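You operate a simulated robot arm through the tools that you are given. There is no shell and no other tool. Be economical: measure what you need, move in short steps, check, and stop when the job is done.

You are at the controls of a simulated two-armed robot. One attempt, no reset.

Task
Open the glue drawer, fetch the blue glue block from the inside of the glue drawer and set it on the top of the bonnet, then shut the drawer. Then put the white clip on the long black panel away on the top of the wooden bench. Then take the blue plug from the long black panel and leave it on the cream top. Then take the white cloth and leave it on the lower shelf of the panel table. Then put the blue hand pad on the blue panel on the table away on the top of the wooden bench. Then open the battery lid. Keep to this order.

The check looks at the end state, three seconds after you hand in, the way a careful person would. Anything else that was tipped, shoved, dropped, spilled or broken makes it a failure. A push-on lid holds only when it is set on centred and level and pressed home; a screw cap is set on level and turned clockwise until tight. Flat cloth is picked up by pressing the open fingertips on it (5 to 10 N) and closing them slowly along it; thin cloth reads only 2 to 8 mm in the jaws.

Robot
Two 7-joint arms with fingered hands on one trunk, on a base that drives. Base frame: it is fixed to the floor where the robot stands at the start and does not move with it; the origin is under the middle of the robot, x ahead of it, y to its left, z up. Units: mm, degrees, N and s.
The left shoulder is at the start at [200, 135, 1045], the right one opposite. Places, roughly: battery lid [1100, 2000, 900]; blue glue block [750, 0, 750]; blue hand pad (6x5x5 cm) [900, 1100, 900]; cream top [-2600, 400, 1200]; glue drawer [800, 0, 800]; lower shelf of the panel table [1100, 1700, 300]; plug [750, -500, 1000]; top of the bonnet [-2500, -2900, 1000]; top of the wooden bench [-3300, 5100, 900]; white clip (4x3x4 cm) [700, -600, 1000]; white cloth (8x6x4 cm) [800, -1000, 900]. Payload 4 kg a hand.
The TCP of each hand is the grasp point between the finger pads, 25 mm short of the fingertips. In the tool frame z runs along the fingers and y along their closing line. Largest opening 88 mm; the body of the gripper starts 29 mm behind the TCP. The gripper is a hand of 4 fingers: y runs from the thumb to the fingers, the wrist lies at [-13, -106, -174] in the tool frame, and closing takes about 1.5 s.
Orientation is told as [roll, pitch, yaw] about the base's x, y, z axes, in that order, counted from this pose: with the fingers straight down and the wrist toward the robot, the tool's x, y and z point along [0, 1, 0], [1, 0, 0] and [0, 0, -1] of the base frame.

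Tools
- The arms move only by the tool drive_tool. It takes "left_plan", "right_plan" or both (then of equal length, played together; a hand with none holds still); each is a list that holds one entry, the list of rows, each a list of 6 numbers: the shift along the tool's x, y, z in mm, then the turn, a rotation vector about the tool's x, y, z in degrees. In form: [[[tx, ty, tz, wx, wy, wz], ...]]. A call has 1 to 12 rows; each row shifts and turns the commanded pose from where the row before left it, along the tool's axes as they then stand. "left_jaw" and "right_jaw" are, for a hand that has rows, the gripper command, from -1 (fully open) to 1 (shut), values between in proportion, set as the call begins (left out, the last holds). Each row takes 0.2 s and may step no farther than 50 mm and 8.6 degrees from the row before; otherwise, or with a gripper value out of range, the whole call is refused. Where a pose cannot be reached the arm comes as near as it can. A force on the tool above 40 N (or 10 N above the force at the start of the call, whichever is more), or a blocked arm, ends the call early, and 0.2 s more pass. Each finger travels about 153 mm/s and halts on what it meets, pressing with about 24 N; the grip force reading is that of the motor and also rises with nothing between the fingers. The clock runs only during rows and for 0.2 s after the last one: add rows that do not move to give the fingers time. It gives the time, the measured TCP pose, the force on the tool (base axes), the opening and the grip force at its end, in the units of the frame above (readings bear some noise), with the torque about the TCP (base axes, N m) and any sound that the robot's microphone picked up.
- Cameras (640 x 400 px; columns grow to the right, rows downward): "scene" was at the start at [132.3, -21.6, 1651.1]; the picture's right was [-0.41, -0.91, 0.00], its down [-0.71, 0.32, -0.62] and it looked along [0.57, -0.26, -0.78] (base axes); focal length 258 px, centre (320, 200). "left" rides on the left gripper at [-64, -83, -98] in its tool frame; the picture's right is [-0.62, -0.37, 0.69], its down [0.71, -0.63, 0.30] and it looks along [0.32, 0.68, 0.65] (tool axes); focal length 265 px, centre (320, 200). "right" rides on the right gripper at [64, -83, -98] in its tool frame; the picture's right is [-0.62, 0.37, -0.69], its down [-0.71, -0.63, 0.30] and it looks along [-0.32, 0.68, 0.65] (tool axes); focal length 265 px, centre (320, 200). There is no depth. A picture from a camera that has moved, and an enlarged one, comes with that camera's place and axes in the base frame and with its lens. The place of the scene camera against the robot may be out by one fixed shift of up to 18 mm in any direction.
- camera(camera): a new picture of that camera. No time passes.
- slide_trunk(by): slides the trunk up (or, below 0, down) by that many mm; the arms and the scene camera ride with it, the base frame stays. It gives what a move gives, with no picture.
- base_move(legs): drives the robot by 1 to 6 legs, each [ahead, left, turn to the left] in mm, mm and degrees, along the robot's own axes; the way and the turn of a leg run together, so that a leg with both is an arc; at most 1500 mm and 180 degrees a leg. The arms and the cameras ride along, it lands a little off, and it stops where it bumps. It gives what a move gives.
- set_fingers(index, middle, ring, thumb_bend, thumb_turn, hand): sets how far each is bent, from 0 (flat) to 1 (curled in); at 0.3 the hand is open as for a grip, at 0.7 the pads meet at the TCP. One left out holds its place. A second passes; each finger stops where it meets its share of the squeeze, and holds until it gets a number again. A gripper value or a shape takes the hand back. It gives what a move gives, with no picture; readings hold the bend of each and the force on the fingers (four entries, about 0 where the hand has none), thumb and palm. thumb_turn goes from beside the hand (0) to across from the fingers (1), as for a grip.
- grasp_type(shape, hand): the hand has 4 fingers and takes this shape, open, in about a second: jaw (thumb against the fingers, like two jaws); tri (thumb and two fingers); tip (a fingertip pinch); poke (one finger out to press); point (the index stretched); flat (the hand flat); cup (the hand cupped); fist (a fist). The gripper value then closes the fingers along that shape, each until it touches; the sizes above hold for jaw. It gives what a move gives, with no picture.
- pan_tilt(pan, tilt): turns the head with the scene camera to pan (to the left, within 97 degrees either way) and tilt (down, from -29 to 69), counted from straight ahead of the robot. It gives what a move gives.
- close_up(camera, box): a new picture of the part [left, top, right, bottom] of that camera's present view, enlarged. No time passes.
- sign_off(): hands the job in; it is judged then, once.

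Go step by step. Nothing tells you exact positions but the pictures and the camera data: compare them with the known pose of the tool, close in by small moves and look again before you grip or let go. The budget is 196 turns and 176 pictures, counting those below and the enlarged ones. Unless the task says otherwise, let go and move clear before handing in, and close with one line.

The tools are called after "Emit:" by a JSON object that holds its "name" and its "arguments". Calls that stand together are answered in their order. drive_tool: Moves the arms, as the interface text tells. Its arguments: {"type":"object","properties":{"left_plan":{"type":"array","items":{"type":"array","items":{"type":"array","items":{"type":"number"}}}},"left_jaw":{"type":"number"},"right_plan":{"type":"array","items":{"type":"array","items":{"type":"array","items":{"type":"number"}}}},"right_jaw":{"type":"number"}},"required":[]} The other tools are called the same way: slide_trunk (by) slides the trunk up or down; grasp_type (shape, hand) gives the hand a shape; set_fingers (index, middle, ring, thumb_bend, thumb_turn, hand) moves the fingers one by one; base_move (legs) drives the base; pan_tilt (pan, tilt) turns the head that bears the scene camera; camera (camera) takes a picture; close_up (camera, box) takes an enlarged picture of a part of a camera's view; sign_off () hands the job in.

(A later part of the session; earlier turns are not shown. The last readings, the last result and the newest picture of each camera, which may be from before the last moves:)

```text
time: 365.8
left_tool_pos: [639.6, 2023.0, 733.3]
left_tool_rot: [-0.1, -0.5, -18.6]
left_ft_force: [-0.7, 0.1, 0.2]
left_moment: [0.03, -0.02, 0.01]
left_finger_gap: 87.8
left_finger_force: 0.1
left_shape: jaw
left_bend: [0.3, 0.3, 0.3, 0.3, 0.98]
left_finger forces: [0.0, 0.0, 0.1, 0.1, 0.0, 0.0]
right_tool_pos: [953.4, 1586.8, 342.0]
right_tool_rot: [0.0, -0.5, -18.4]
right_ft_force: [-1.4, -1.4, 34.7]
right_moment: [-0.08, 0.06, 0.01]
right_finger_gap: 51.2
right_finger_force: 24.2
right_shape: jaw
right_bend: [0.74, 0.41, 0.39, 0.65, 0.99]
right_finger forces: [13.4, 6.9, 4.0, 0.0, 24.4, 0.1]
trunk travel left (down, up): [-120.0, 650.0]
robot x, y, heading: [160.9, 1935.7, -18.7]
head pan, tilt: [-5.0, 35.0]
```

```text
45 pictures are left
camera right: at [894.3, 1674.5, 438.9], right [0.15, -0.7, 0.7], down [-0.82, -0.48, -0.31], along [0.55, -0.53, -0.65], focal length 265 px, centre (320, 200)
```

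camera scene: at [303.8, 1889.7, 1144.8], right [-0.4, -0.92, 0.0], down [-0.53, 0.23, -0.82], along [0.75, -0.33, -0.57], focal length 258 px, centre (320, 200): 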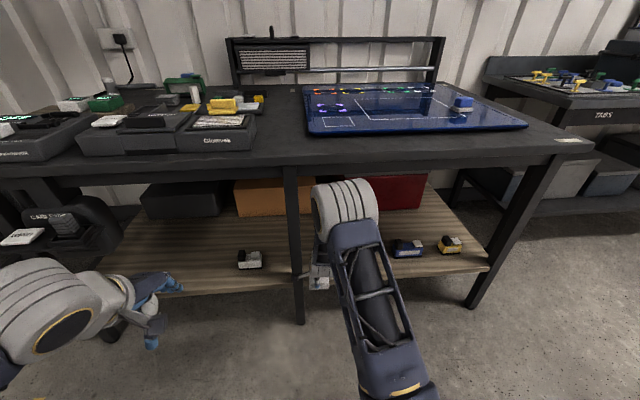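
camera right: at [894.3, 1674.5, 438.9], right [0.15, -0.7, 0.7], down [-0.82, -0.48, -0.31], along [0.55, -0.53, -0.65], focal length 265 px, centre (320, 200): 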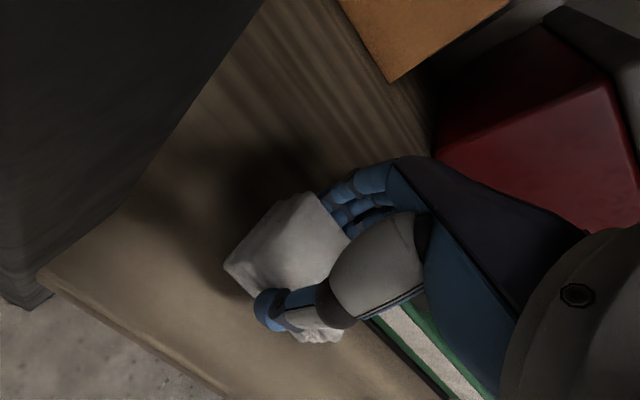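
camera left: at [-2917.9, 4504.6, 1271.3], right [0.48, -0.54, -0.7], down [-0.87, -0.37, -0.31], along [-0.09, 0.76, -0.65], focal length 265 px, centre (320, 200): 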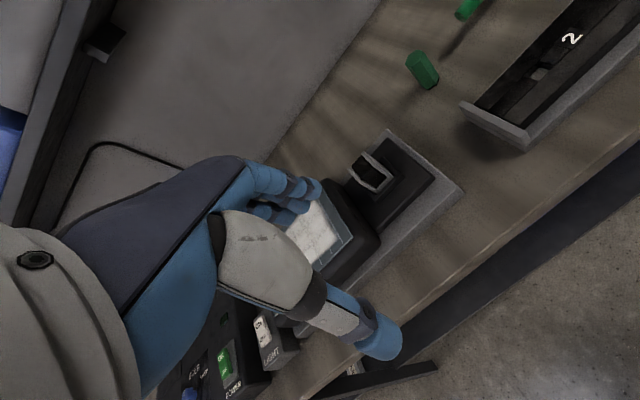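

Contact. I ease up a little, open, lift straight and withdraw.

Emit:
{"name": "drive_tool", "arguments": {"right_plan": [[[0, 0, -3, 0, 0, 0], [0, 0, 0, 0, 0, 0], [0, 0, 0, 0, 0, 0], [0, 0, 0, 0, 0, 0], [0, 0, 0, 0, 0, 0], [0, 0, 0, 0, 0, 0], [0, 0, 0, 0, 0, 0]]], "right_jaw": -0.8}}

Emit:
{"name": "drive_tool", "arguments": {"right_plan": [[[0, 0, -10, 0, 0, 0], [0, 0, -20, 0, 0, 0], [0, 0, -30, 0, 0, 0], [0, 0, -20, 0, 0, 0], [0, -40, 0, 0, 0, 0], [0, -40, 0, 0, 0, 0], [0, -40, 0, 0, 0, 0], [0, -40, -10, 0, 0, 0], [0, -40, -10, 0, 0, 0], [0, -40, -10, 0, 0, 0], [0, 0, 0, 0, 0, 0]]]}}

Emit:
{"name": "camera", "arguments": {"camera": "right"}}

Emit:
{"name": "camera", "arguments": {"camera": "scene"}}

```text
time: 367.4
left_tool_pos: [639.4, 2024.6, 732.8]
left_tool_rot: [-0.1, -0.5, -18.6]
left_ft_force: [-1.0, -0.3, 0.2]
left_moment: [0.0, 0.01, 0.01]
left_finger_gap: 87.9
left_finger_force: 0.2
left_shape: jaw
left_bend: [0.3, 0.3, 0.3, 0.3, 0.98]
left_finger forces: [0.1, 0.0, 0.0, 0.0, 0.1, 0.0]
right_tool_pos: [951.2, 1589.1, 338.8]
right_tool_rot: [0.0, 0.0, -18.6]
right_ft_force: [-1.0, 0.5, -0.2]
right_moment: [-0.01, -0.02, 0.0]
right_finger_gap: 79.3
right_finger_force: 0.1
right_shape: jaw
right_bend: [0.3, 0.32, 0.3, 0.34, 0.98]
right_finger forces: [0.0, 0.1, 0.0, 0.0, 0.1, 0.0]
trunk travel left (down, up): [-120.0, 650.0]
robot x, y, heading: [165.2, 1938.4, -18.9]
head pan, tilt: [-5.0, 35.0]
```

```text
time: 369.8
left_tool_pos: [641.0, 2023.8, 733.1]
left_tool_rot: [-0.2, -0.5, -18.6]
left_ft_force: [0.1, -0.7, -0.4]
left_moment: [0.01, -0.01, -0.01]
left_finger_gap: 87.9
left_finger_force: 0.0
left_shape: jaw
left_bend: [0.3, 0.3, 0.3, 0.3, 0.98]
left_finger forces: [0.1, 0.1, 0.0, 0.0, 0.0, 0.0]
right_tool_pos: [724.3, 1665.9, 449.8]
right_tool_rot: [0.0, 0.0, -18.6]
right_ft_force: [0.1, 0.4, 0.3]
right_moment: [0.01, -0.01, 0.0]
right_finger_gap: 79.1
right_finger_force: 0.1
right_shape: jaw
right_bend: [0.29, 0.32, 0.3, 0.33, 0.98]
right_finger forces: [0.0, 0.0, 0.0, 0.1, 0.1, 0.0]
trunk travel left (down, up): [-120.0, 650.0]
robot x, y, heading: [162.2, 1934.7, -18.5]
head pan, tilt: [-5.0, 35.0]
```

```text
44 pictures are left
camera right: at [665.8, 1752.8, 547.5], right [0.15, -0.7, 0.69], down [-0.82, -0.48, -0.3], along [0.55, -0.52, -0.65], focal length 265 px, centre (320, 200)
```

right: 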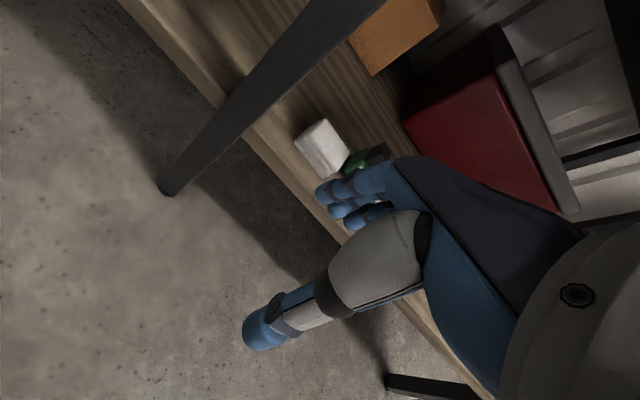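

```text
43 pictures are left
camera scene: at [303.8, 1889.6, 1144.8], right [-0.4, -0.92, 0.0], down [-0.53, 0.23, -0.82], along [0.75, -0.33, -0.57], focal length 258 px, centre (320, 200)
```

scene: 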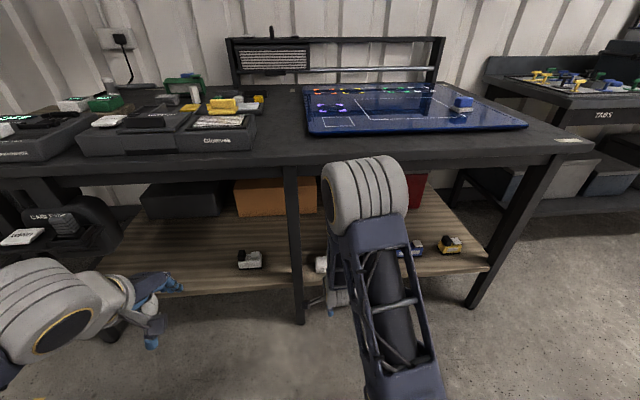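

The cloth lies on the shelf. I back off, raise the trunk again and go for the blue hand pad on the blue panel.

Emit:
{"name": "base_move", "arguments": {"legs": [[-250, 0, 0]]}}

Emit:
{"name": "slide_trunk", "arguments": {"by": 400}}

Emit:
{"name": "slide_trunk", "arguments": {"by": 200}}

Emit:
{"name": "drive_tool", "arguments": {"right_plan": [[[-20, -20, -40, 0, 0, 0], [-20, -20, -40, 0, 0, 0], [-20, -20, -40, 0, 0, 0], [-20, 0, -20, 0, 0, 0], [0, 0, 0, 0, 0, 0]]], "right_jaw": -1}}

Emit:
{"name": "base_move", "arguments": {"legs": [[0, -395, 0], [420, 0, 0]]}}

Emit:
{"name": "camera", "arguments": {"camera": "right"}}

Emit:
{"name": "camera", "arguments": {"camera": "scene"}}

```text
time: 371.6
left_tool_pos: [403.9, 2102.8, 732.9]
left_tool_rot: [-0.1, -0.6, -18.6]
left_ft_force: [0.8, 0.4, 0.4]
left_moment: [0.0, -0.01, 0.01]
left_finger_gap: 88.0
left_finger_force: 0.1
left_shape: jaw
left_bend: [0.3, 0.3, 0.3, 0.3, 0.98]
left_finger forces: [0.0, 0.1, 0.1, 0.0, 0.1, 0.0]
right_tool_pos: [487.9, 1745.0, 448.2]
right_tool_rot: [-0.1, 0.0, -18.5]
right_ft_force: [1.0, 0.3, 0.2]
right_moment: [0.0, -0.01, 0.01]
right_finger_gap: 79.3
right_finger_force: 0.1
right_shape: jaw
right_bend: [0.29, 0.32, 0.3, 0.33, 0.98]
right_finger forces: [0.0, 0.0, 0.0, 0.0, 0.1, 0.1]
trunk travel left (down, up): [-120.0, 650.0]
robot x, y, heading: [-72.2, 2013.7, -18.5]
head pan, tilt: [-5.0, 35.0]
```

```text
time: 375.4
left_tool_pos: [403.3, 2101.8, 1133.8]
left_tool_rot: [-0.2, -0.6, -18.6]
left_ft_force: [0.0, -0.2, 0.1]
left_moment: [-0.02, -0.01, 0.02]
left_finger_gap: 88.0
left_finger_force: 0.1
left_shape: jaw
left_bend: [0.3, 0.3, 0.3, 0.3, 0.98]
left_finger forces: [0.1, 0.0, 0.1, 0.0, 0.0, 0.0]
right_tool_pos: [487.5, 1744.0, 849.8]
right_tool_rot: [0.0, 0.0, -18.5]
right_ft_force: [-0.6, -0.5, 0.2]
right_moment: [0.01, -0.02, 0.01]
right_finger_gap: 79.3
right_finger_force: 0.0
right_shape: jaw
right_bend: [0.29, 0.32, 0.3, 0.33, 0.98]
right_finger forces: [0.1, 0.1, 0.1, 0.0, 0.0, 0.0]
trunk travel left (down, up): [-520.0, 250.0]
robot x, y, heading: [-72.5, 2014.7, -18.6]
head pan, tilt: [-5.0, 35.0]
```

```text
time: 377.6
left_tool_pos: [403.9, 2102.2, 1332.8]
left_tool_rot: [-0.1, -0.6, -18.6]
left_ft_force: [-0.3, 0.1, -0.8]
left_moment: [0.02, -0.02, -0.01]
left_finger_gap: 88.0
left_finger_force: 0.1
left_shape: jaw
left_bend: [0.3, 0.3, 0.3, 0.3, 0.98]
left_finger forces: [0.0, 0.0, 0.0, 0.0, 0.0, 0.1]
right_tool_pos: [488.3, 1743.9, 1049.3]
right_tool_rot: [-0.1, 0.1, -18.4]
right_ft_force: [0.5, -1.3, -0.3]
right_moment: [0.0, -0.01, 0.0]
right_finger_gap: 78.9
right_finger_force: 0.0
right_shape: jaw
right_bend: [0.29, 0.32, 0.3, 0.33, 0.98]
right_finger forces: [0.0, 0.0, 0.0, 0.0, 0.0, 0.0]
trunk travel left (down, up): [-720.0, 50.0]
robot x, y, heading: [-71.3, 2012.1, -18.4]
head pan, tilt: [-5.0, 35.0]
```

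```text
time: 378.8
left_tool_pos: [403.4, 2101.9, 1332.8]
left_tool_rot: [0.0, -0.6, -18.6]
left_ft_force: [0.2, 0.3, -0.3]
left_moment: [0.0, 0.01, 0.0]
left_finger_gap: 88.1
left_finger_force: 0.0
left_shape: jaw
left_bend: [0.3, 0.3, 0.3, 0.3, 0.98]
left_finger forces: [0.1, 0.0, 0.0, 0.0, 0.1, 0.0]
right_tool_pos: [408.6, 1684.3, 1189.5]
right_tool_rot: [0.0, 0.2, -18.5]
right_ft_force: [-0.3, -0.4, 0.0]
right_moment: [0.03, 0.0, -0.01]
right_finger_gap: 87.8
right_finger_force: 0.0
right_shape: jaw
right_bend: [0.3, 0.3, 0.3, 0.3, 0.98]
right_finger forces: [0.0, 0.1, 0.1, 0.0, 0.1, 0.0]
right hand out of reach, approached as far as the arm can: row 3
trunk travel left (down, up): [-720.0, 50.0]
robot x, y, heading: [-73.0, 2013.8, -18.4]
head pan, tilt: [-5.0, 35.0]
```

```text
time: 383.4
left_tool_pos: [676.9, 1600.6, 1333.2]
left_tool_rot: [0.0, -0.6, -19.0]
left_ft_force: [-0.1, -0.3, -0.3]
left_moment: [0.0, 0.0, 0.01]
left_finger_gap: 87.9
left_finger_force: 0.1
left_shape: jaw
left_bend: [0.3, 0.3, 0.3, 0.3, 0.98]
left_finger forces: [0.0, 0.0, 0.1, 0.0, 0.1, 0.1]
right_tool_pos: [681.0, 1184.0, 1189.4]
right_tool_rot: [0.0, 0.1, -19.0]
right_ft_force: [0.5, -0.8, -0.5]
right_moment: [0.02, 0.02, 0.01]
right_finger_gap: 88.0
right_finger_force: 0.2
right_shape: jaw
right_bend: [0.3, 0.3, 0.3, 0.3, 0.98]
right_finger forces: [0.0, 0.0, 0.0, 0.1, 0.1, 0.1]
trunk travel left (down, up): [-720.0, 50.0]
robot x, y, heading: [198.5, 1517.3, -19.0]
head pan, tilt: [-5.0, 35.0]
```

```text
42 pictures are left
camera right: at [622.1, 1270.0, 1287.9], right [0.15, -0.71, 0.69], down [-0.83, -0.47, -0.3], along [0.54, -0.53, -0.65], focal length 265 px, centre (320, 200)
```

right: 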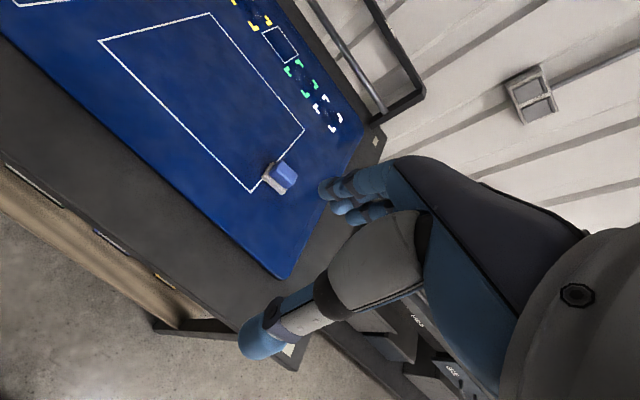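

```text
41 pictures are left
camera scene: at [340.0, 1470.0, 1744.8], right [-0.41, -0.91, 0.0], down [-0.52, 0.23, -0.82], along [0.75, -0.33, -0.57], focal length 258 px, centre (320, 200)
```

scene: 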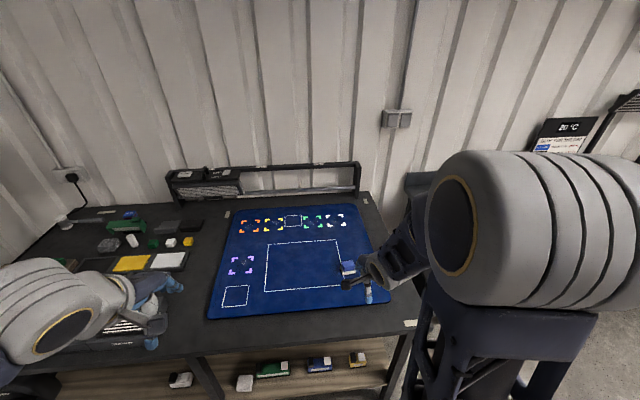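

The pad is at about [927, 1078, 915]. I bring the right hand above it.

Emit:
{"name": "drive_tool", "arguments": {"right_plan": [[[-3, 39, 25, 0, 0, 0], [-3, 39, 25, 0, 0, 0], [-3, 39, 25, 0, 0, 0], [-3, 39, 25, 0, 0, 0], [-3, 39, 25, 0, 0, 0], [-3, 39, 25, 0, 0, 0], [0, 0, 0, 0, 0, 0]]]}}

Emit:
{"name": "camera", "arguments": {"camera": "right"}}

```text
time: 385.0
left_tool_pos: [677.2, 1601.0, 1333.0]
left_tool_rot: [0.0, -0.6, -19.0]
left_ft_force: [0.0, -0.3, -0.7]
left_moment: [0.0, -0.03, 0.0]
left_finger_gap: 88.1
left_finger_force: 0.1
left_shape: jaw
left_bend: [0.3, 0.3, 0.3, 0.3, 0.98]
left_finger forces: [0.0, 0.0, 0.0, 0.1, 0.0, 0.0]
right_tool_pos: [894.5, 1089.8, 1038.7]
right_tool_rot: [0.1, 0.1, -18.9]
right_ft_force: [0.0, -0.4, 0.3]
right_moment: [-0.01, -0.02, -0.01]
right_finger_gap: 87.8
right_finger_force: 0.0
right_shape: jaw
right_bend: [0.3, 0.3, 0.3, 0.3, 0.98]
right_finger forces: [0.1, 0.0, 0.0, 0.0, 0.0, 0.1]
trunk travel left (down, up): [-720.0, 50.0]
robot x, y, heading: [200.8, 1516.7, -19.1]
head pan, tilt: [-5.0, 35.0]
```

```text
40 pictures are left
camera right: at [837.7, 1176.6, 1136.2], right [0.15, -0.71, 0.69], down [-0.83, -0.47, -0.3], along [0.54, -0.53, -0.65], focal length 265 px, centre (320, 200)
```

right: 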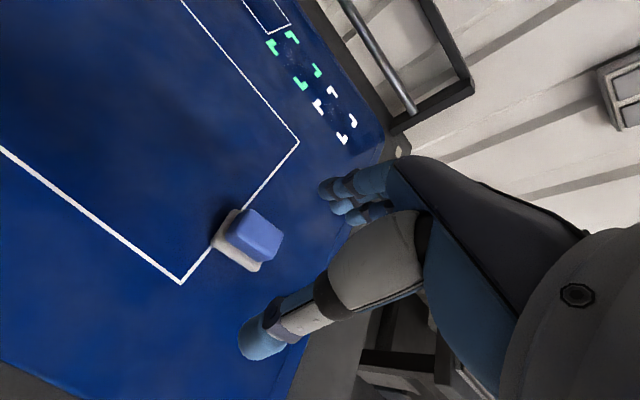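

The pad's top is nearer [956, 1053, 878]. I move over it and lower a bit, then check.

Emit:
{"name": "drive_tool", "arguments": {"right_plan": [[[-5, 24, 25, 0, 0, 0], [-5, 23, 25, 0, 0, 0], [-5, 23, 25, 0, 0, 0], [0, 0, 0, 0, 0, 0]]]}}

Emit:
{"name": "camera", "arguments": {"camera": "right"}}

```text
time: 386.0
left_tool_pos: [676.8, 1601.4, 1334.0]
left_tool_rot: [0.0, -0.6, -19.0]
left_ft_force: [0.6, -0.1, -0.6]
left_moment: [0.01, -0.01, 0.03]
left_finger_gap: 88.0
left_finger_force: 0.0
left_shape: jaw
left_bend: [0.3, 0.3, 0.3, 0.3, 0.98]
left_finger forces: [0.0, 0.1, 0.1, 0.1, 0.0, 0.0]
right_tool_pos: [955.1, 1054.2, 964.3]
right_tool_rot: [0.0, 0.1, -18.9]
right_ft_force: [0.1, -0.2, 0.5]
right_moment: [0.0, -0.01, 0.03]
right_finger_gap: 87.5
right_finger_force: 0.0
right_shape: jaw
right_bend: [0.3, 0.3, 0.3, 0.3, 0.98]
right_finger forces: [0.0, 0.0, 0.1, 0.0, 0.1, 0.0]
trunk travel left (down, up): [-720.0, 50.0]
robot x, y, heading: [201.7, 1517.0, -18.9]
head pan, tilt: [-5.0, 35.0]
```

```text
39 pictures are left
camera right: at [898.3, 1141.2, 1061.9], right [0.15, -0.71, 0.69], down [-0.83, -0.47, -0.3], along [0.54, -0.53, -0.65], focal length 265 px, centre (320, 200)
```

right: 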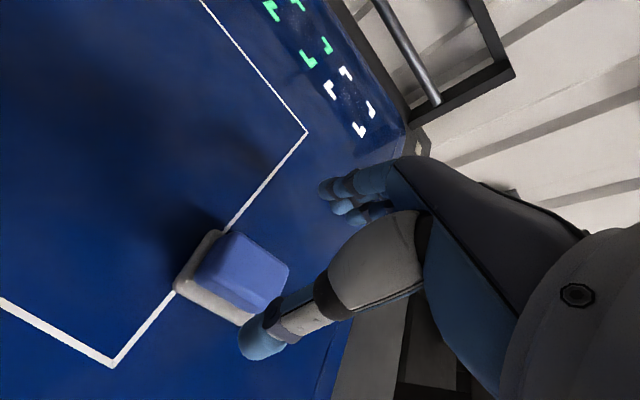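

Well aligned. I lower toward grip height.

Emit:
{"name": "drive_tool", "arguments": {"right_plan": [[[0, -3, 30, 0, 0, 0], [0, 0, 30, 0, 0, 0], [0, 0, 20, 0, 0, 0], [0, 0, 0, 0, 0, 0]]]}}

Emit:
{"name": "camera", "arguments": {"camera": "right"}}

```text
time: 386.9
left_tool_pos: [675.8, 1602.1, 1334.3]
left_tool_rot: [-0.2, -0.8, -19.0]
left_ft_force: [0.4, -0.4, 0.1]
left_moment: [0.0, 0.0, 0.02]
left_finger_gap: 88.2
left_finger_force: 0.0
left_shape: jaw
left_bend: [0.3, 0.3, 0.3, 0.3, 0.98]
left_finger forces: [0.0, 0.0, 0.0, 0.0, 0.1, 0.0]
right_tool_pos: [962.2, 1050.1, 896.8]
right_tool_rot: [-0.1, -1.5, -19.0]
right_ft_force: [-4.2, 2.3, 16.8]
right_moment: [-0.25, -0.44, 0.0]
right_finger_gap: 85.4
right_finger_force: 0.0
right_shape: jaw
right_bend: [0.3, 0.3, 0.3, 0.28, 0.97]
right_finger forces: [0.1, 14.3, 0.0, 0.0, 2.1, 0.0]
trunk travel left (down, up): [-720.0, 50.0]
robot x, y, heading: [200.3, 1517.8, -18.9]
head pan, tilt: [-5.0, 35.0]
stopped in row 4 (right hand): the force on the tool passed its limit at 44 N (the readings are from after the stop); the commanded pose is now the measured one
```

```text
38 pictures are left
camera right: at [901.9, 1138.4, 991.5], right [0.13, -0.7, 0.7], down [-0.82, -0.47, -0.32], along [0.56, -0.54, -0.64], focal length 265 px, centre (320, 200)
```

right: 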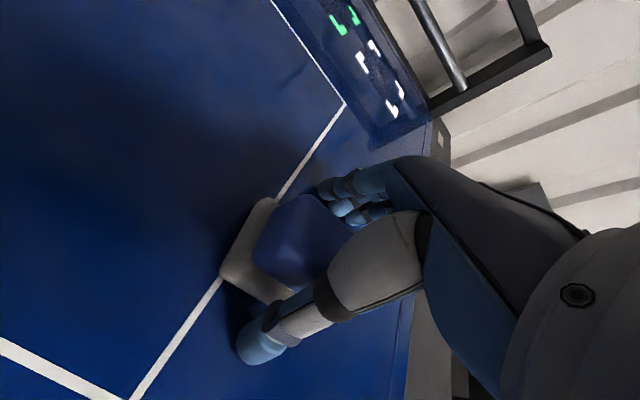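

A fingertip touched the far edge of the pad. I lift, recentre on [956, 1050], turn 6 degrees to align with the pad, and look again.

Emit:
{"name": "drive_tool", "arguments": {"right_plan": [[[0, 0, -20, 0, 0, 0], [-2, -5, -5, 1.5, 0, -6], [0, 0, 0, 0, 0, 0]]], "right_jaw": -1}}

Emit:
{"name": "close_up", "arguments": {"camera": "right", "box": [160, 150, 400, 350]}}

```text
time: 387.7
left_tool_pos: [677.5, 1601.6, 1332.8]
left_tool_rot: [-0.1, -0.6, -19.0]
left_ft_force: [0.6, -0.3, -1.0]
left_moment: [0.0, -0.02, -0.03]
left_finger_gap: 87.7
left_finger_force: 0.0
left_shape: jaw
left_bend: [0.3, 0.3, 0.3, 0.3, 0.98]
left_finger forces: [0.0, 0.0, 0.1, 0.0, 0.1, 0.0]
right_tool_pos: [955.7, 1051.4, 916.7]
right_tool_rot: [-0.1, 0.5, -12.8]
right_ft_force: [0.3, -0.8, -0.3]
right_moment: [0.01, -0.02, 0.0]
right_finger_gap: 87.5
right_finger_force: 0.1
right_shape: jaw
right_bend: [0.3, 0.3, 0.3, 0.3, 0.98]
right_finger forces: [0.0, 0.0, 0.0, 0.0, 0.1, 0.0]
trunk travel left (down, up): [-720.0, 50.0]
robot x, y, heading: [200.9, 1515.1, -19.1]
head pan, tilt: [-5.0, 35.0]
```

```text
2.00 times, centred on (280, 250) of right
camera zoom: at [889.0, 1132.1, 1015.4], right [0.23, -0.69, 0.69], down [-0.78, -0.56, -0.3], along [0.59, -0.47, -0.66], focal length 531 px, centre (400, 100)
```

zoom: 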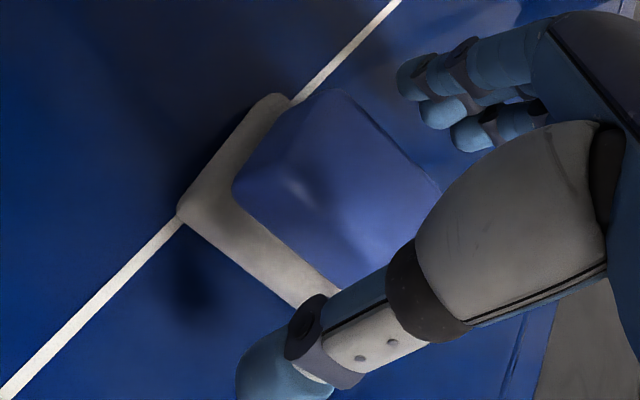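

The fingers are too near the far edge while the thumb has plenty of room. I shift 14 mm forward and then descend.

Emit:
{"name": "drive_tool", "arguments": {"right_plan": [[[0, 14, 0, 0, 0, 0], [0, 0, 15, 0, 0, 0], [0, 0, 12, 0, 0, 0], [0, 0, 0, 0, 0, 0]]]}}

Emit:
{"name": "close_up", "arguments": {"camera": "right", "box": [160, 150, 400, 350]}}

```text
time: 388.7
left_tool_pos: [674.2, 1602.7, 1333.6]
left_tool_rot: [-0.1, -0.7, -19.0]
left_ft_force: [-0.2, 0.5, -0.4]
left_moment: [-0.02, -0.01, 0.02]
left_finger_gap: 87.8
left_finger_force: 0.0
left_shape: jaw
left_bend: [0.3, 0.3, 0.3, 0.3, 0.98]
left_finger forces: [0.1, 0.1, 0.1, 0.0, 0.0, 0.1]
right_tool_pos: [971.8, 1046.2, 894.8]
right_tool_rot: [-0.2, -0.1, -13.0]
right_ft_force: [-4.9, 2.2, 34.7]
right_moment: [-0.48, -1.19, -0.05]
right_finger_gap: 85.1
right_finger_force: 0.1
right_shape: jaw
right_bend: [0.3, 0.3, 0.3, 0.29, 0.98]
right_finger forces: [0.8, 29.5, 0.0, 0.0, 3.1, 0.0]
trunk travel left (down, up): [-720.0, 50.0]
robot x, y, heading: [197.1, 1514.7, -19.1]
head pan, tilt: [-5.0, 35.0]
```

```text
2.00 times, centred on (280, 250) of right
camera zoom: at [904.9, 1127.9, 992.6], right [0.22, -0.68, 0.7], down [-0.77, -0.56, -0.3], along [0.59, -0.47, -0.65], focal length 531 px, centre (400, 100)
```

zoom: 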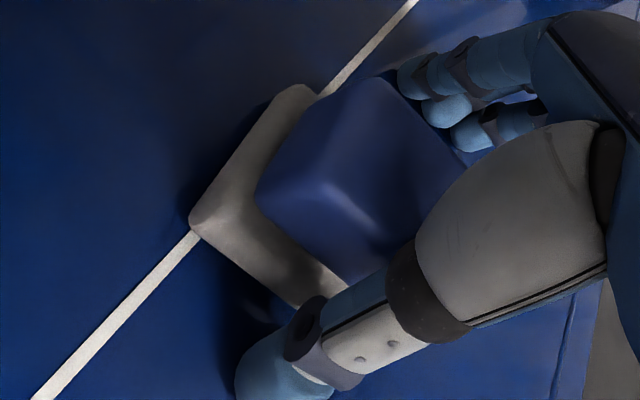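

Both thumb and finger touched at the same height, so that is the panel itself (z ≈ 868) and the pad stands between them. I lift 5 mm and close.

Emit:
{"name": "drive_tool", "arguments": {"right_plan": [[[0, 0, -4, 0, 0, 0], [0, 0, 0, 0, 0, 0], [0, 0, 0, 0, 0, 0], [0, 0, 0, 0, 0, 0], [0, 0, 0, 0, 0, 0], [0, 0, 0, 0, 0, 0], [0, 0, 0, 0, 0, 0], [0, 0, 0, 0, 0, 0]]], "right_jaw": 1}}

Emit:
{"name": "close_up", "arguments": {"camera": "right", "box": [160, 150, 400, 350]}}

```text
time: 390.5
left_tool_pos: [676.2, 1601.6, 1333.2]
left_tool_rot: [-0.1, -0.7, -19.0]
left_ft_force: [-1.0, 0.2, -0.7]
left_moment: [-0.01, -0.02, 0.01]
left_finger_gap: 88.2
left_finger_force: 0.0
left_shape: jaw
left_bend: [0.3, 0.3, 0.3, 0.3, 0.98]
left_finger forces: [0.0, 0.0, 0.0, 0.1, 0.0, 0.1]
right_tool_pos: [969.8, 1046.3, 897.2]
right_tool_rot: [-0.2, 0.0, -13.0]
right_ft_force: [0.9, 0.3, 35.5]
right_moment: [0.08, 0.0, 0.04]
right_finger_gap: 41.8
right_finger_force: 24.3
right_shape: jaw
right_bend: [0.74, 0.45, 0.5, 0.71, 1.0]
right_finger forces: [19.7, 14.3, 0.0, 0.0, 34.3, 0.0]
trunk travel left (down, up): [-720.0, 50.0]
robot x, y, heading: [203.3, 1517.3, -19.0]
head pan, tilt: [-5.0, 35.0]
```

```text
2.00 times, centred on (280, 250) of right
camera zoom: at [903.9, 1127.9, 995.7], right [0.22, -0.68, 0.69], down [-0.78, -0.56, -0.3], along [0.59, -0.47, -0.65], focal length 531 px, centre (400, 100)
```

zoom: 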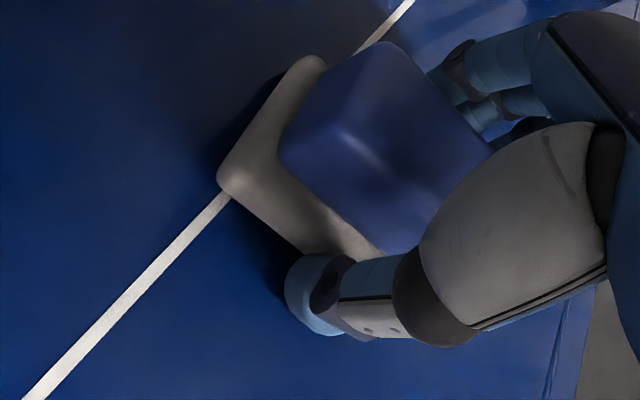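

Closed at 42 mm on the pad with index, middle and thumb. I lift and check.

Emit:
{"name": "drive_tool", "arguments": {"right_plan": [[[0, 0, -8, 0, 0, 0], [0, 0, -15, 0, 0, 0], [0, 0, -30, 0, 0, 0], [0, 0, -40, 0, 0, 0], [0, 0, -40, 0, 0, 0], [0, 0, 0, 0, 0, 0]]]}}

Emit:
{"name": "camera", "arguments": {"camera": "right"}}

```text
time: 391.9
left_tool_pos: [676.6, 1601.0, 1333.1]
left_tool_rot: [-0.1, -0.6, -19.1]
left_ft_force: [-0.4, -0.4, -0.3]
left_moment: [0.01, -0.01, -0.03]
left_finger_gap: 88.2
left_finger_force: 0.1
left_shape: jaw
left_bend: [0.3, 0.3, 0.3, 0.3, 0.98]
left_finger forces: [0.1, 0.0, 0.0, 0.0, 0.1, 0.1]
right_tool_pos: [967.1, 1048.6, 1025.9]
right_tool_rot: [0.0, 0.5, -13.0]
right_ft_force: [-0.3, -0.4, -0.3]
right_moment: [0.0, 0.01, 0.02]
right_finger_gap: 40.8
right_finger_force: 24.1
right_shape: jaw
right_bend: [0.74, 0.46, 0.5, 0.71, 1.0]
right_finger forces: [11.5, 10.0, 0.1, 0.0, 21.5, 0.0]
trunk travel left (down, up): [-720.0, 50.0]
robot x, y, heading: [199.1, 1514.3, -19.3]
head pan, tilt: [-5.0, 35.0]
```

```text
34 pictures are left
camera right: at [901.8, 1128.9, 1126.0], right [0.23, -0.69, 0.69], down [-0.78, -0.55, -0.3], along [0.59, -0.47, -0.66], focal length 265 px, centre (320, 200)
```

right: 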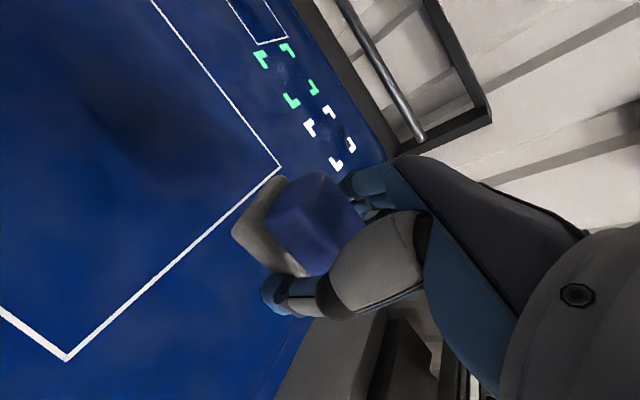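

Held. I tuck the arm and drive to the wooden bench again by the same gap.

Emit:
{"name": "drive_tool", "arguments": {"right_plan": [[[0, -35, -35, 0, 0, 0], [0, -35, -35, 0, 0, 0], [0, -35, -35, 0, 0, 0], [0, -35, -35, 0, 0, 0], [0, -40, -20, 0, 0, 0], [0, -40, 0, 0, 0, 0], [0, -30, 0, 0, 0, 0], [0, 0, 0, 0, 0, 0]]]}}

Emit:
{"name": "base_move", "arguments": {"legs": [[-800, 0, 0], [0, 0, 151], [279, 197, 0]]}}

Emit:
{"name": "camera", "arguments": {"camera": "scene"}}

```text
time: 393.7
left_tool_pos: [676.6, 1601.3, 1332.7]
left_tool_rot: [-0.1, -0.6, -19.0]
left_ft_force: [0.2, 0.3, -0.3]
left_moment: [-0.04, -0.01, -0.02]
left_finger_gap: 88.0
left_finger_force: 0.1
left_shape: jaw
left_bend: [0.3, 0.3, 0.3, 0.3, 0.98]
left_finger forces: [0.0, 0.0, 0.0, 0.0, 0.1, 0.0]
right_tool_pos: [725.5, 1102.1, 1188.8]
right_tool_rot: [-0.2, 0.3, -12.9]
right_ft_force: [-0.3, 0.5, -0.1]
right_moment: [0.01, 0.02, -0.01]
right_finger_gap: 40.8
right_finger_force: 23.9
right_shape: jaw
right_bend: [0.74, 0.46, 0.5, 0.71, 1.0]
right_finger forces: [11.4, 9.9, 0.0, 0.0, 21.4, 0.0]
trunk travel left (down, up): [-720.0, 50.0]
robot x, y, heading: [196.1, 1517.8, -19.0]
head pan, tilt: [-5.0, 35.0]
```

```text
time: 406.0
left_tool_pos: [-1348.6, 2009.0, 1334.5]
left_tool_rot: [-0.1, -0.7, 131.7]
left_ft_force: [-0.6, 0.0, 0.1]
left_moment: [0.0, 0.03, 0.01]
left_finger_gap: 88.0
left_finger_force: 0.0
left_shape: jaw
left_bend: [0.3, 0.3, 0.3, 0.3, 0.98]
left_finger forces: [0.1, 0.0, 0.1, 0.1, 0.0, 0.1]
right_tool_pos: [-1147.0, 2468.4, 1188.9]
right_tool_rot: [-0.2, 0.4, 137.8]
right_ft_force: [-0.7, 0.9, 0.4]
right_moment: [-0.03, -0.02, 0.01]
right_finger_gap: 40.2
right_finger_force: 23.9
right_shape: jaw
right_bend: [0.74, 0.46, 0.5, 0.72, 1.0]
right_finger forces: [11.0, 9.4, 0.1, 0.0, 20.3, 0.0]
trunk travel left (down, up): [-720.0, 50.0]
robot x, y, heading: [-890.3, 1849.9, 131.9]
head pan, tilt: [-5.0, 35.0]
```

```text
33 pictures are left
camera scene: at [-979.3, 1975.5, 1744.8], right [0.8, 0.6, 0.0], down [0.34, -0.46, -0.82], along [-0.49, 0.66, -0.57], focal length 258 px, centre (320, 200)
```

scene: 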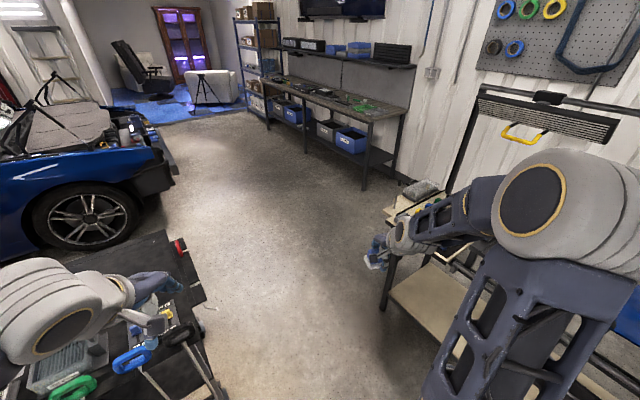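

The gap is clear. I continue through and up to the bench.

Emit:
{"name": "base_move", "arguments": {"legs": [[0, 0, -0.8], [1300, 0, 0], [1174, 0, 0], [0, 0, -59.4], [0, 856, 0], [150, 0, 0]]}}

Emit:
{"name": "pan_tilt", "arguments": {"pan": -5, "tilt": 45}}

Emit:
{"name": "camera", "arguments": {"camera": "scene"}}

```text
time: 426.0
left_tool_pos: [-3308.0, 4608.1, 1332.9]
left_tool_rot: [-0.1, -0.6, 70.0]
left_ft_force: [0.5, 0.9, 0.2]
left_moment: [-0.04, -0.03, 0.01]
left_finger_gap: 87.7
left_finger_force: 0.1
left_shape: jaw
left_bend: [0.3, 0.3, 0.3, 0.3, 0.98]
left_finger forces: [0.1, 0.0, 0.0, 0.0, 0.0, 0.0]
right_tool_pos: [-2808.3, 4649.3, 1188.0]
right_tool_rot: [0.0, 0.6, 76.1]
right_ft_force: [-0.2, -0.5, -0.3]
right_moment: [0.0, 0.02, 0.01]
right_finger_gap: 39.8
right_finger_force: 24.0
right_shape: jaw
right_bend: [0.74, 0.47, 0.5, 0.72, 1.0]
right_finger forces: [10.8, 9.1, 0.0, 0.0, 19.9, 0.0]
trunk travel left (down, up): [-720.0, 50.0]
robot x, y, heading: [-3227.7, 4134.8, 70.1]
head pan, tilt: [-5.0, 35.0]
```

```text
time: 426.8
left_tool_pos: [-3308.0, 4608.6, 1332.8]
left_tool_rot: [-0.2, -0.6, 70.1]
left_ft_force: [-0.1, 0.1, 0.2]
left_moment: [0.01, -0.02, 0.01]
left_finger_gap: 88.1
left_finger_force: 0.1
left_shape: jaw
left_bend: [0.3, 0.3, 0.3, 0.3, 0.98]
left_finger forces: [0.0, 0.1, 0.0, 0.0, 0.0, 0.0]
right_tool_pos: [-2807.4, 4649.2, 1188.5]
right_tool_rot: [-0.1, 0.5, 76.0]
right_ft_force: [-0.4, -0.1, -1.2]
right_moment: [-0.01, 0.01, 0.01]
right_finger_gap: 40.0
right_finger_force: 24.3
right_shape: jaw
right_bend: [0.74, 0.47, 0.5, 0.72, 1.0]
right_finger forces: [10.8, 9.2, 0.0, 0.0, 19.9, 0.0]
trunk travel left (down, up): [-720.0, 50.0]
robot x, y, heading: [-3228.9, 4127.6, 70.1]
head pan, tilt: [-5.0, 45.0]
```

```text
32 pictures are left
camera scene: at [-3171.8, 4269.5, 1730.0], right [0.91, -0.42, 0.0], down [-0.3, -0.64, -0.71], along [0.3, 0.64, -0.71], focal length 258 px, centre (320, 200)
```

scene: 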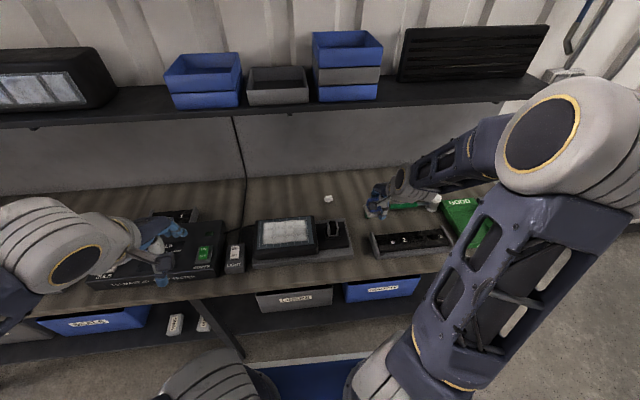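

The clip is in place on the wood. I will set the pad about 120 mm left of it, at about [-2926, 5015]; base 60 mm ahead, then the arm.

Emit:
{"name": "base_move", "arguments": {"legs": [[60, 0, 0]]}}

Emit:
{"name": "drive_tool", "arguments": {"right_plan": [[[23.3, 29.5, 10, 0, 0, 0], [23.3, 29.5, 10, 0, 0, 0], [23.3, 29.5, 15, 0, 0, 0], [23.3, 29.5, 20, 0, 0, 0], [23.3, 29.5, 20, 0, 0, 0], [23.3, 29.5, 20, 0, 0, 0], [23.3, 29.5, 20, 0, 0, 0], [23.3, 29.5, 20, 0, 0, 0], [23.3, 29.5, 20, 0, 0, 0], [0, 0, 0, 0, 0, 0]]]}}

Emit:
{"name": "camera", "arguments": {"camera": "scene"}}

Emit:
{"name": "camera", "arguments": {"camera": "right"}}

```text
time: 427.7
left_tool_pos: [-3287.7, 4666.7, 1333.6]
left_tool_rot: [0.0, -0.6, 69.9]
left_ft_force: [-0.5, 0.2, -0.1]
left_moment: [0.0, 0.01, -0.03]
left_finger_gap: 88.1
left_finger_force: 0.1
left_shape: jaw
left_bend: [0.3, 0.3, 0.3, 0.3, 0.98]
left_finger forces: [0.1, 0.0, 0.0, 0.1, 0.0, 0.0]
right_tool_pos: [-2787.4, 4706.6, 1187.3]
right_tool_rot: [0.0, 0.6, 76.1]
right_ft_force: [-0.1, -0.8, -0.6]
right_moment: [-0.03, 0.03, 0.06]
right_finger_gap: 39.7
right_finger_force: 24.1
right_shape: jaw
right_bend: [0.74, 0.47, 0.5, 0.72, 1.0]
right_finger forces: [10.7, 9.2, 0.1, 0.1, 20.0, 0.0]
trunk travel left (down, up): [-720.0, 50.0]
robot x, y, heading: [-3207.9, 4189.2, 70.0]
head pan, tilt: [-5.0, 45.0]
```

```text
time: 429.9
left_tool_pos: [-3287.1, 4666.6, 1333.7]
left_tool_rot: [-0.1, -0.6, 69.9]
left_ft_force: [0.1, 0.3, -0.1]
left_moment: [-0.02, -0.04, 0.0]
left_finger_gap: 88.0
left_finger_force: 0.1
left_shape: jaw
left_bend: [0.3, 0.3, 0.3, 0.3, 0.98]
left_finger forces: [0.0, 0.0, 0.1, 0.1, 0.0, 0.0]
right_tool_pos: [-2927.0, 5014.2, 1028.9]
right_tool_rot: [-0.1, 0.5, 76.1]
right_ft_force: [-0.1, 0.0, 0.3]
right_moment: [0.0, 0.04, -0.02]
right_finger_gap: 39.6
right_finger_force: 23.9
right_shape: jaw
right_bend: [0.74, 0.47, 0.5, 0.72, 1.0]
right_finger forces: [10.7, 9.1, 0.0, 0.0, 19.8, 0.1]
trunk travel left (down, up): [-720.0, 50.0]
robot x, y, heading: [-3211.1, 4185.2, 70.5]
head pan, tilt: [-5.0, 45.0]
```

```text
31 pictures are left
camera scene: at [-3151.0, 4326.7, 1730.0], right [0.91, -0.42, 0.0], down [-0.3, -0.64, -0.71], along [0.3, 0.64, -0.71], focal length 258 px, centre (320, 200)
```

scene: 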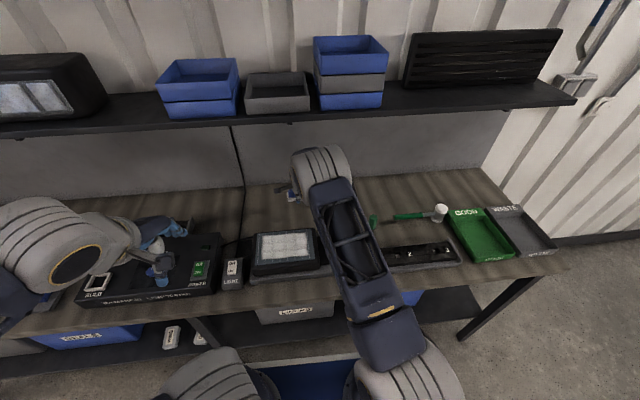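

```text
30 pictures are left
camera right: at [-3010.2, 4948.5, 1128.3], right [0.69, 0.21, 0.69], down [0.54, -0.79, -0.3], along [0.48, 0.58, -0.66], focal length 265 px, centre (320, 200)
```

right: 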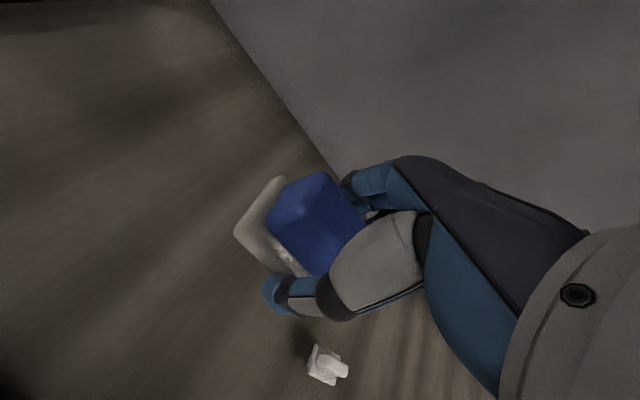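

Clear of the clip. I lower the pad.

Emit:
{"name": "drive_tool", "arguments": {"right_plan": [[[0, -10, 30, 0, 0, 0], [0, 0, 30, 0, 0, 0], [0, 0, 20, 0, 0, 0], [0, 0, 10, 0, 0, 0], [0, 0, 0, 0, 0, 0]]]}}

Emit:
{"name": "drive_tool", "arguments": {"right_plan": [[[0, 0, 3, 0, 0, 0], [0, 0, 3, 0, 0, 0], [0, 0, 3, 0, 0, 0], [0, 0, 2, 0, 0, 0], [0, 0, 0, 0, 0, 0]]]}}

Emit:
{"name": "drive_tool", "arguments": {"right_plan": [[[0, 0, 2, 0, 0, 0], [0, 0, 2, 0, 0, 0], [0, 0, 0, 0, 0, 0]]]}}

```text
time: 431.1
left_tool_pos: [-3287.1, 4665.5, 1331.8]
left_tool_rot: [-0.1, -0.6, 70.0]
left_ft_force: [-0.2, -1.1, 0.8]
left_moment: [-0.01, -0.01, 0.02]
left_finger_gap: 88.0
left_finger_force: 0.0
left_shape: jaw
left_bend: [0.3, 0.3, 0.3, 0.3, 0.98]
left_finger forces: [0.0, 0.1, 0.0, 0.1, 0.0, 0.0]
right_tool_pos: [-2927.2, 5002.8, 939.8]
right_tool_rot: [-0.2, 0.5, 76.0]
right_ft_force: [-1.2, 1.0, 0.9]
right_moment: [0.02, 0.0, -0.02]
right_finger_gap: 40.0
right_finger_force: 24.1
right_shape: jaw
right_bend: [0.74, 0.47, 0.5, 0.72, 1.0]
right_finger forces: [10.8, 9.1, 0.0, 0.0, 19.7, 0.1]
trunk travel left (down, up): [-720.0, 50.0]
robot x, y, heading: [-3209.9, 4182.7, 70.2]
head pan, tilt: [-5.0, 45.0]
```

```text
time: 432.3
left_tool_pos: [-3287.0, 4665.2, 1333.0]
left_tool_rot: [-0.1, -0.6, 70.1]
left_ft_force: [-0.2, -1.1, -0.2]
left_moment: [-0.03, -0.01, 0.01]
left_finger_gap: 88.2
left_finger_force: 0.1
left_shape: jaw
left_bend: [0.3, 0.3, 0.3, 0.3, 0.98]
left_finger forces: [0.0, 0.0, 0.0, 0.0, 0.1, 0.0]
right_tool_pos: [-2928.1, 5001.6, 931.5]
right_tool_rot: [0.0, 0.6, 76.1]
right_ft_force: [0.0, -0.6, -0.4]
right_moment: [0.01, -0.03, 0.02]
right_finger_gap: 39.7
right_finger_force: 24.0
right_shape: jaw
right_bend: [0.74, 0.47, 0.5, 0.72, 1.0]
right_finger forces: [10.7, 9.0, 0.1, 0.0, 19.8, 0.0]
trunk travel left (down, up): [-720.0, 50.0]
robot x, y, heading: [-3210.4, 4184.5, 70.3]
head pan, tilt: [-5.0, 45.0]
```

```text
time: 433.1
left_tool_pos: [-3286.8, 4665.0, 1333.1]
left_tool_rot: [0.0, -0.6, 69.9]
left_ft_force: [0.1, -0.5, -0.5]
left_moment: [0.03, -0.02, -0.01]
left_finger_gap: 88.3
left_finger_force: 0.1
left_shape: jaw
left_bend: [0.3, 0.3, 0.3, 0.3, 0.98]
left_finger forces: [0.0, 0.1, 0.1, 0.0, 0.0, 0.0]
right_tool_pos: [-2928.9, 5003.2, 927.5]
right_tool_rot: [-0.1, 0.5, 76.0]
right_ft_force: [-1.2, 0.0, 1.5]
right_moment: [0.02, -0.07, 0.0]
right_finger_gap: 39.4
right_finger_force: 24.1
right_shape: jaw
right_bend: [0.74, 0.47, 0.5, 0.72, 1.0]
right_finger forces: [10.7, 9.1, 0.1, 0.0, 20.0, 0.0]
trunk travel left (down, up): [-720.0, 50.0]
robot x, y, heading: [-3208.6, 4185.4, 70.1]
head pan, tilt: [-5.0, 45.0]
```

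Emit:
{"name": "drive_tool", "arguments": {"right_plan": [[[0, 0, 2, 0, 0, 0], [0, 0, 2, 0, 0, 0], [0, 0, 0, 0, 0, 0]]]}}

Emit:
{"name": "drive_tool", "arguments": {"right_plan": [[[0, 0, 0, 0, 0, 0], [0, 0, 0, 0, 0, 0], [0, 0, 0, 0, 0, 0], [0, 0, 0, 0, 0, 0], [0, 0, 0, 0, 0, 0], [0, 0, 0, 0, 0, 0], [0, 0, 0, 0, 0, 0]]], "right_jaw": -0.9}}

Emit:
{"name": "drive_tool", "arguments": {"right_plan": [[[0, 0, -10, 0, 0, 0], [0, 0, -25, 0, 0, 0], [0, 0, -40, 0, 0, 0], [0, 0, -40, 0, 0, 0], [0, 0, -10, 0, 0, 0], [-10, -40, -10, 0, 0, 0], [-10, -40, -10, 0, 0, 0], [-10, -40, -10, 0, 0, 0], [-10, -40, -20, 0, 0, 0], [-10, -40, -20, 0, 0, 0], [-10, -40, -20, 0, 0, 0], [0, 0, 0, 0, 0, 0]]]}}

Emit:
{"name": "camera", "arguments": {"camera": "right"}}

Emit:
{"name": "camera", "arguments": {"camera": "scene"}}

```text
time: 433.9
left_tool_pos: [-3286.8, 4665.0, 1333.2]
left_tool_rot: [-0.1, -0.7, 70.0]
left_ft_force: [0.5, 0.4, -0.6]
left_moment: [0.02, 0.02, -0.04]
left_finger_gap: 88.0
left_finger_force: 0.0
left_shape: jaw
left_bend: [0.3, 0.3, 0.3, 0.3, 0.98]
left_finger forces: [0.1, 0.1, 0.0, 0.0, 0.0, 0.0]
right_tool_pos: [-2929.5, 5004.7, 925.2]
right_tool_rot: [-0.1, 0.0, 76.1]
right_ft_force: [-0.2, -3.0, 26.5]
right_moment: [-0.2, 0.1, -0.02]
right_finger_gap: 40.5
right_finger_force: 24.5
right_shape: jaw
right_bend: [0.75, 0.47, 0.5, 0.72, 1.0]
right_finger forces: [17.5, 14.7, 0.2, 0.1, 37.5, 0.0]
trunk travel left (down, up): [-720.0, 50.0]
robot x, y, heading: [-3212.6, 4188.1, 70.0]
head pan, tilt: [-5.0, 45.0]
```

```text
time: 435.5
left_tool_pos: [-3287.5, 4664.9, 1332.7]
left_tool_rot: [-0.1, -0.7, 70.0]
left_ft_force: [0.7, -0.6, -0.7]
left_moment: [0.0, -0.01, -0.02]
left_finger_gap: 87.8
left_finger_force: 0.1
left_shape: jaw
left_bend: [0.3, 0.3, 0.3, 0.3, 0.98]
left_finger forces: [0.0, 0.0, 0.0, 0.0, 0.1, 0.0]
right_tool_pos: [-2928.8, 5003.5, 923.8]
right_tool_rot: [-0.1, 0.2, 76.1]
right_ft_force: [-0.4, 0.4, 23.5]
right_moment: [0.96, -0.38, -0.02]
right_finger_gap: 81.1
right_finger_force: 0.1
right_shape: jaw
right_bend: [0.31, 0.3, 0.3, 0.32, 0.98]
right_finger forces: [1.4, 20.1, 0.1, 0.0, 2.1, 0.0]
trunk travel left (down, up): [-720.0, 50.0]
robot x, y, heading: [-3209.2, 4184.7, 70.2]
head pan, tilt: [-5.0, 45.0]
```

```text
time: 438.1
left_tool_pos: [-3286.4, 4665.6, 1332.5]
left_tool_rot: [-0.1, -0.6, 70.0]
left_ft_force: [0.1, 0.4, -0.6]
left_moment: [-0.03, -0.01, -0.03]
left_finger_gap: 88.1
left_finger_force: 0.1
left_shape: jaw
left_bend: [0.3, 0.3, 0.3, 0.3, 0.98]
left_finger forces: [0.0, 0.0, 0.1, 0.1, 0.0, 0.0]
right_tool_pos: [-2928.0, 4759.4, 1139.5]
right_tool_rot: [-0.1, 0.6, 76.1]
right_ft_force: [0.1, -0.1, -0.1]
right_moment: [0.01, -0.01, -0.03]
right_finger_gap: 83.4
right_finger_force: 0.1
right_shape: jaw
right_bend: [0.32, 0.31, 0.3, 0.31, 0.98]
right_finger forces: [0.0, 0.0, 0.1, 0.1, 0.0, 0.1]
trunk travel left (down, up): [-720.0, 50.0]
robot x, y, heading: [-3209.7, 4185.3, 70.2]
head pan, tilt: [-5.0, 45.0]
```

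```text
29 pictures are left
camera right: at [-3009.5, 4693.2, 1237.2], right [0.69, 0.21, 0.69], down [0.54, -0.79, -0.3], along [0.48, 0.58, -0.66], focal length 265 px, centre (320, 200)
```

right: 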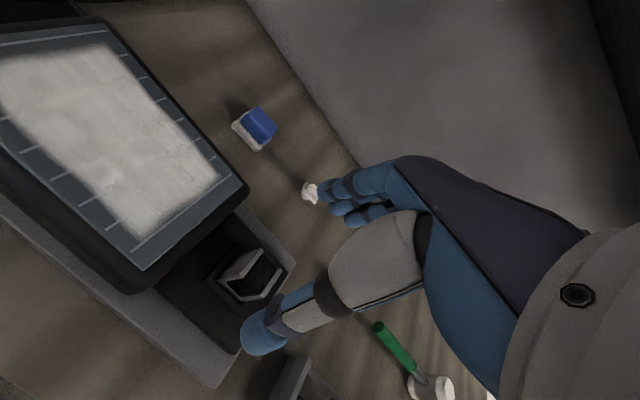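

```text
28 pictures are left
camera scene: at [-3151.0, 4326.7, 1730.0], right [0.91, -0.42, 0.0], down [-0.3, -0.64, -0.71], along [0.3, 0.64, -0.71], focal length 258 px, centre (320, 200)
```

scene: 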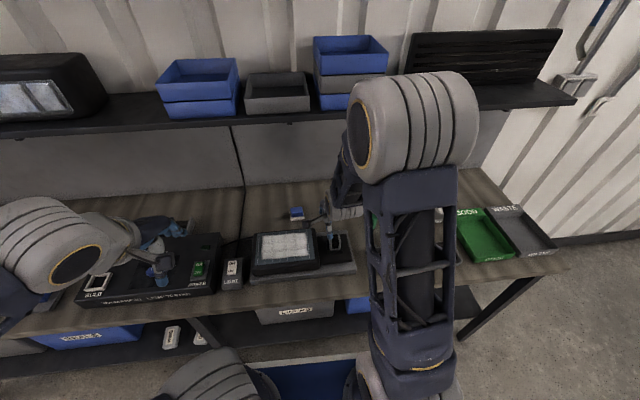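

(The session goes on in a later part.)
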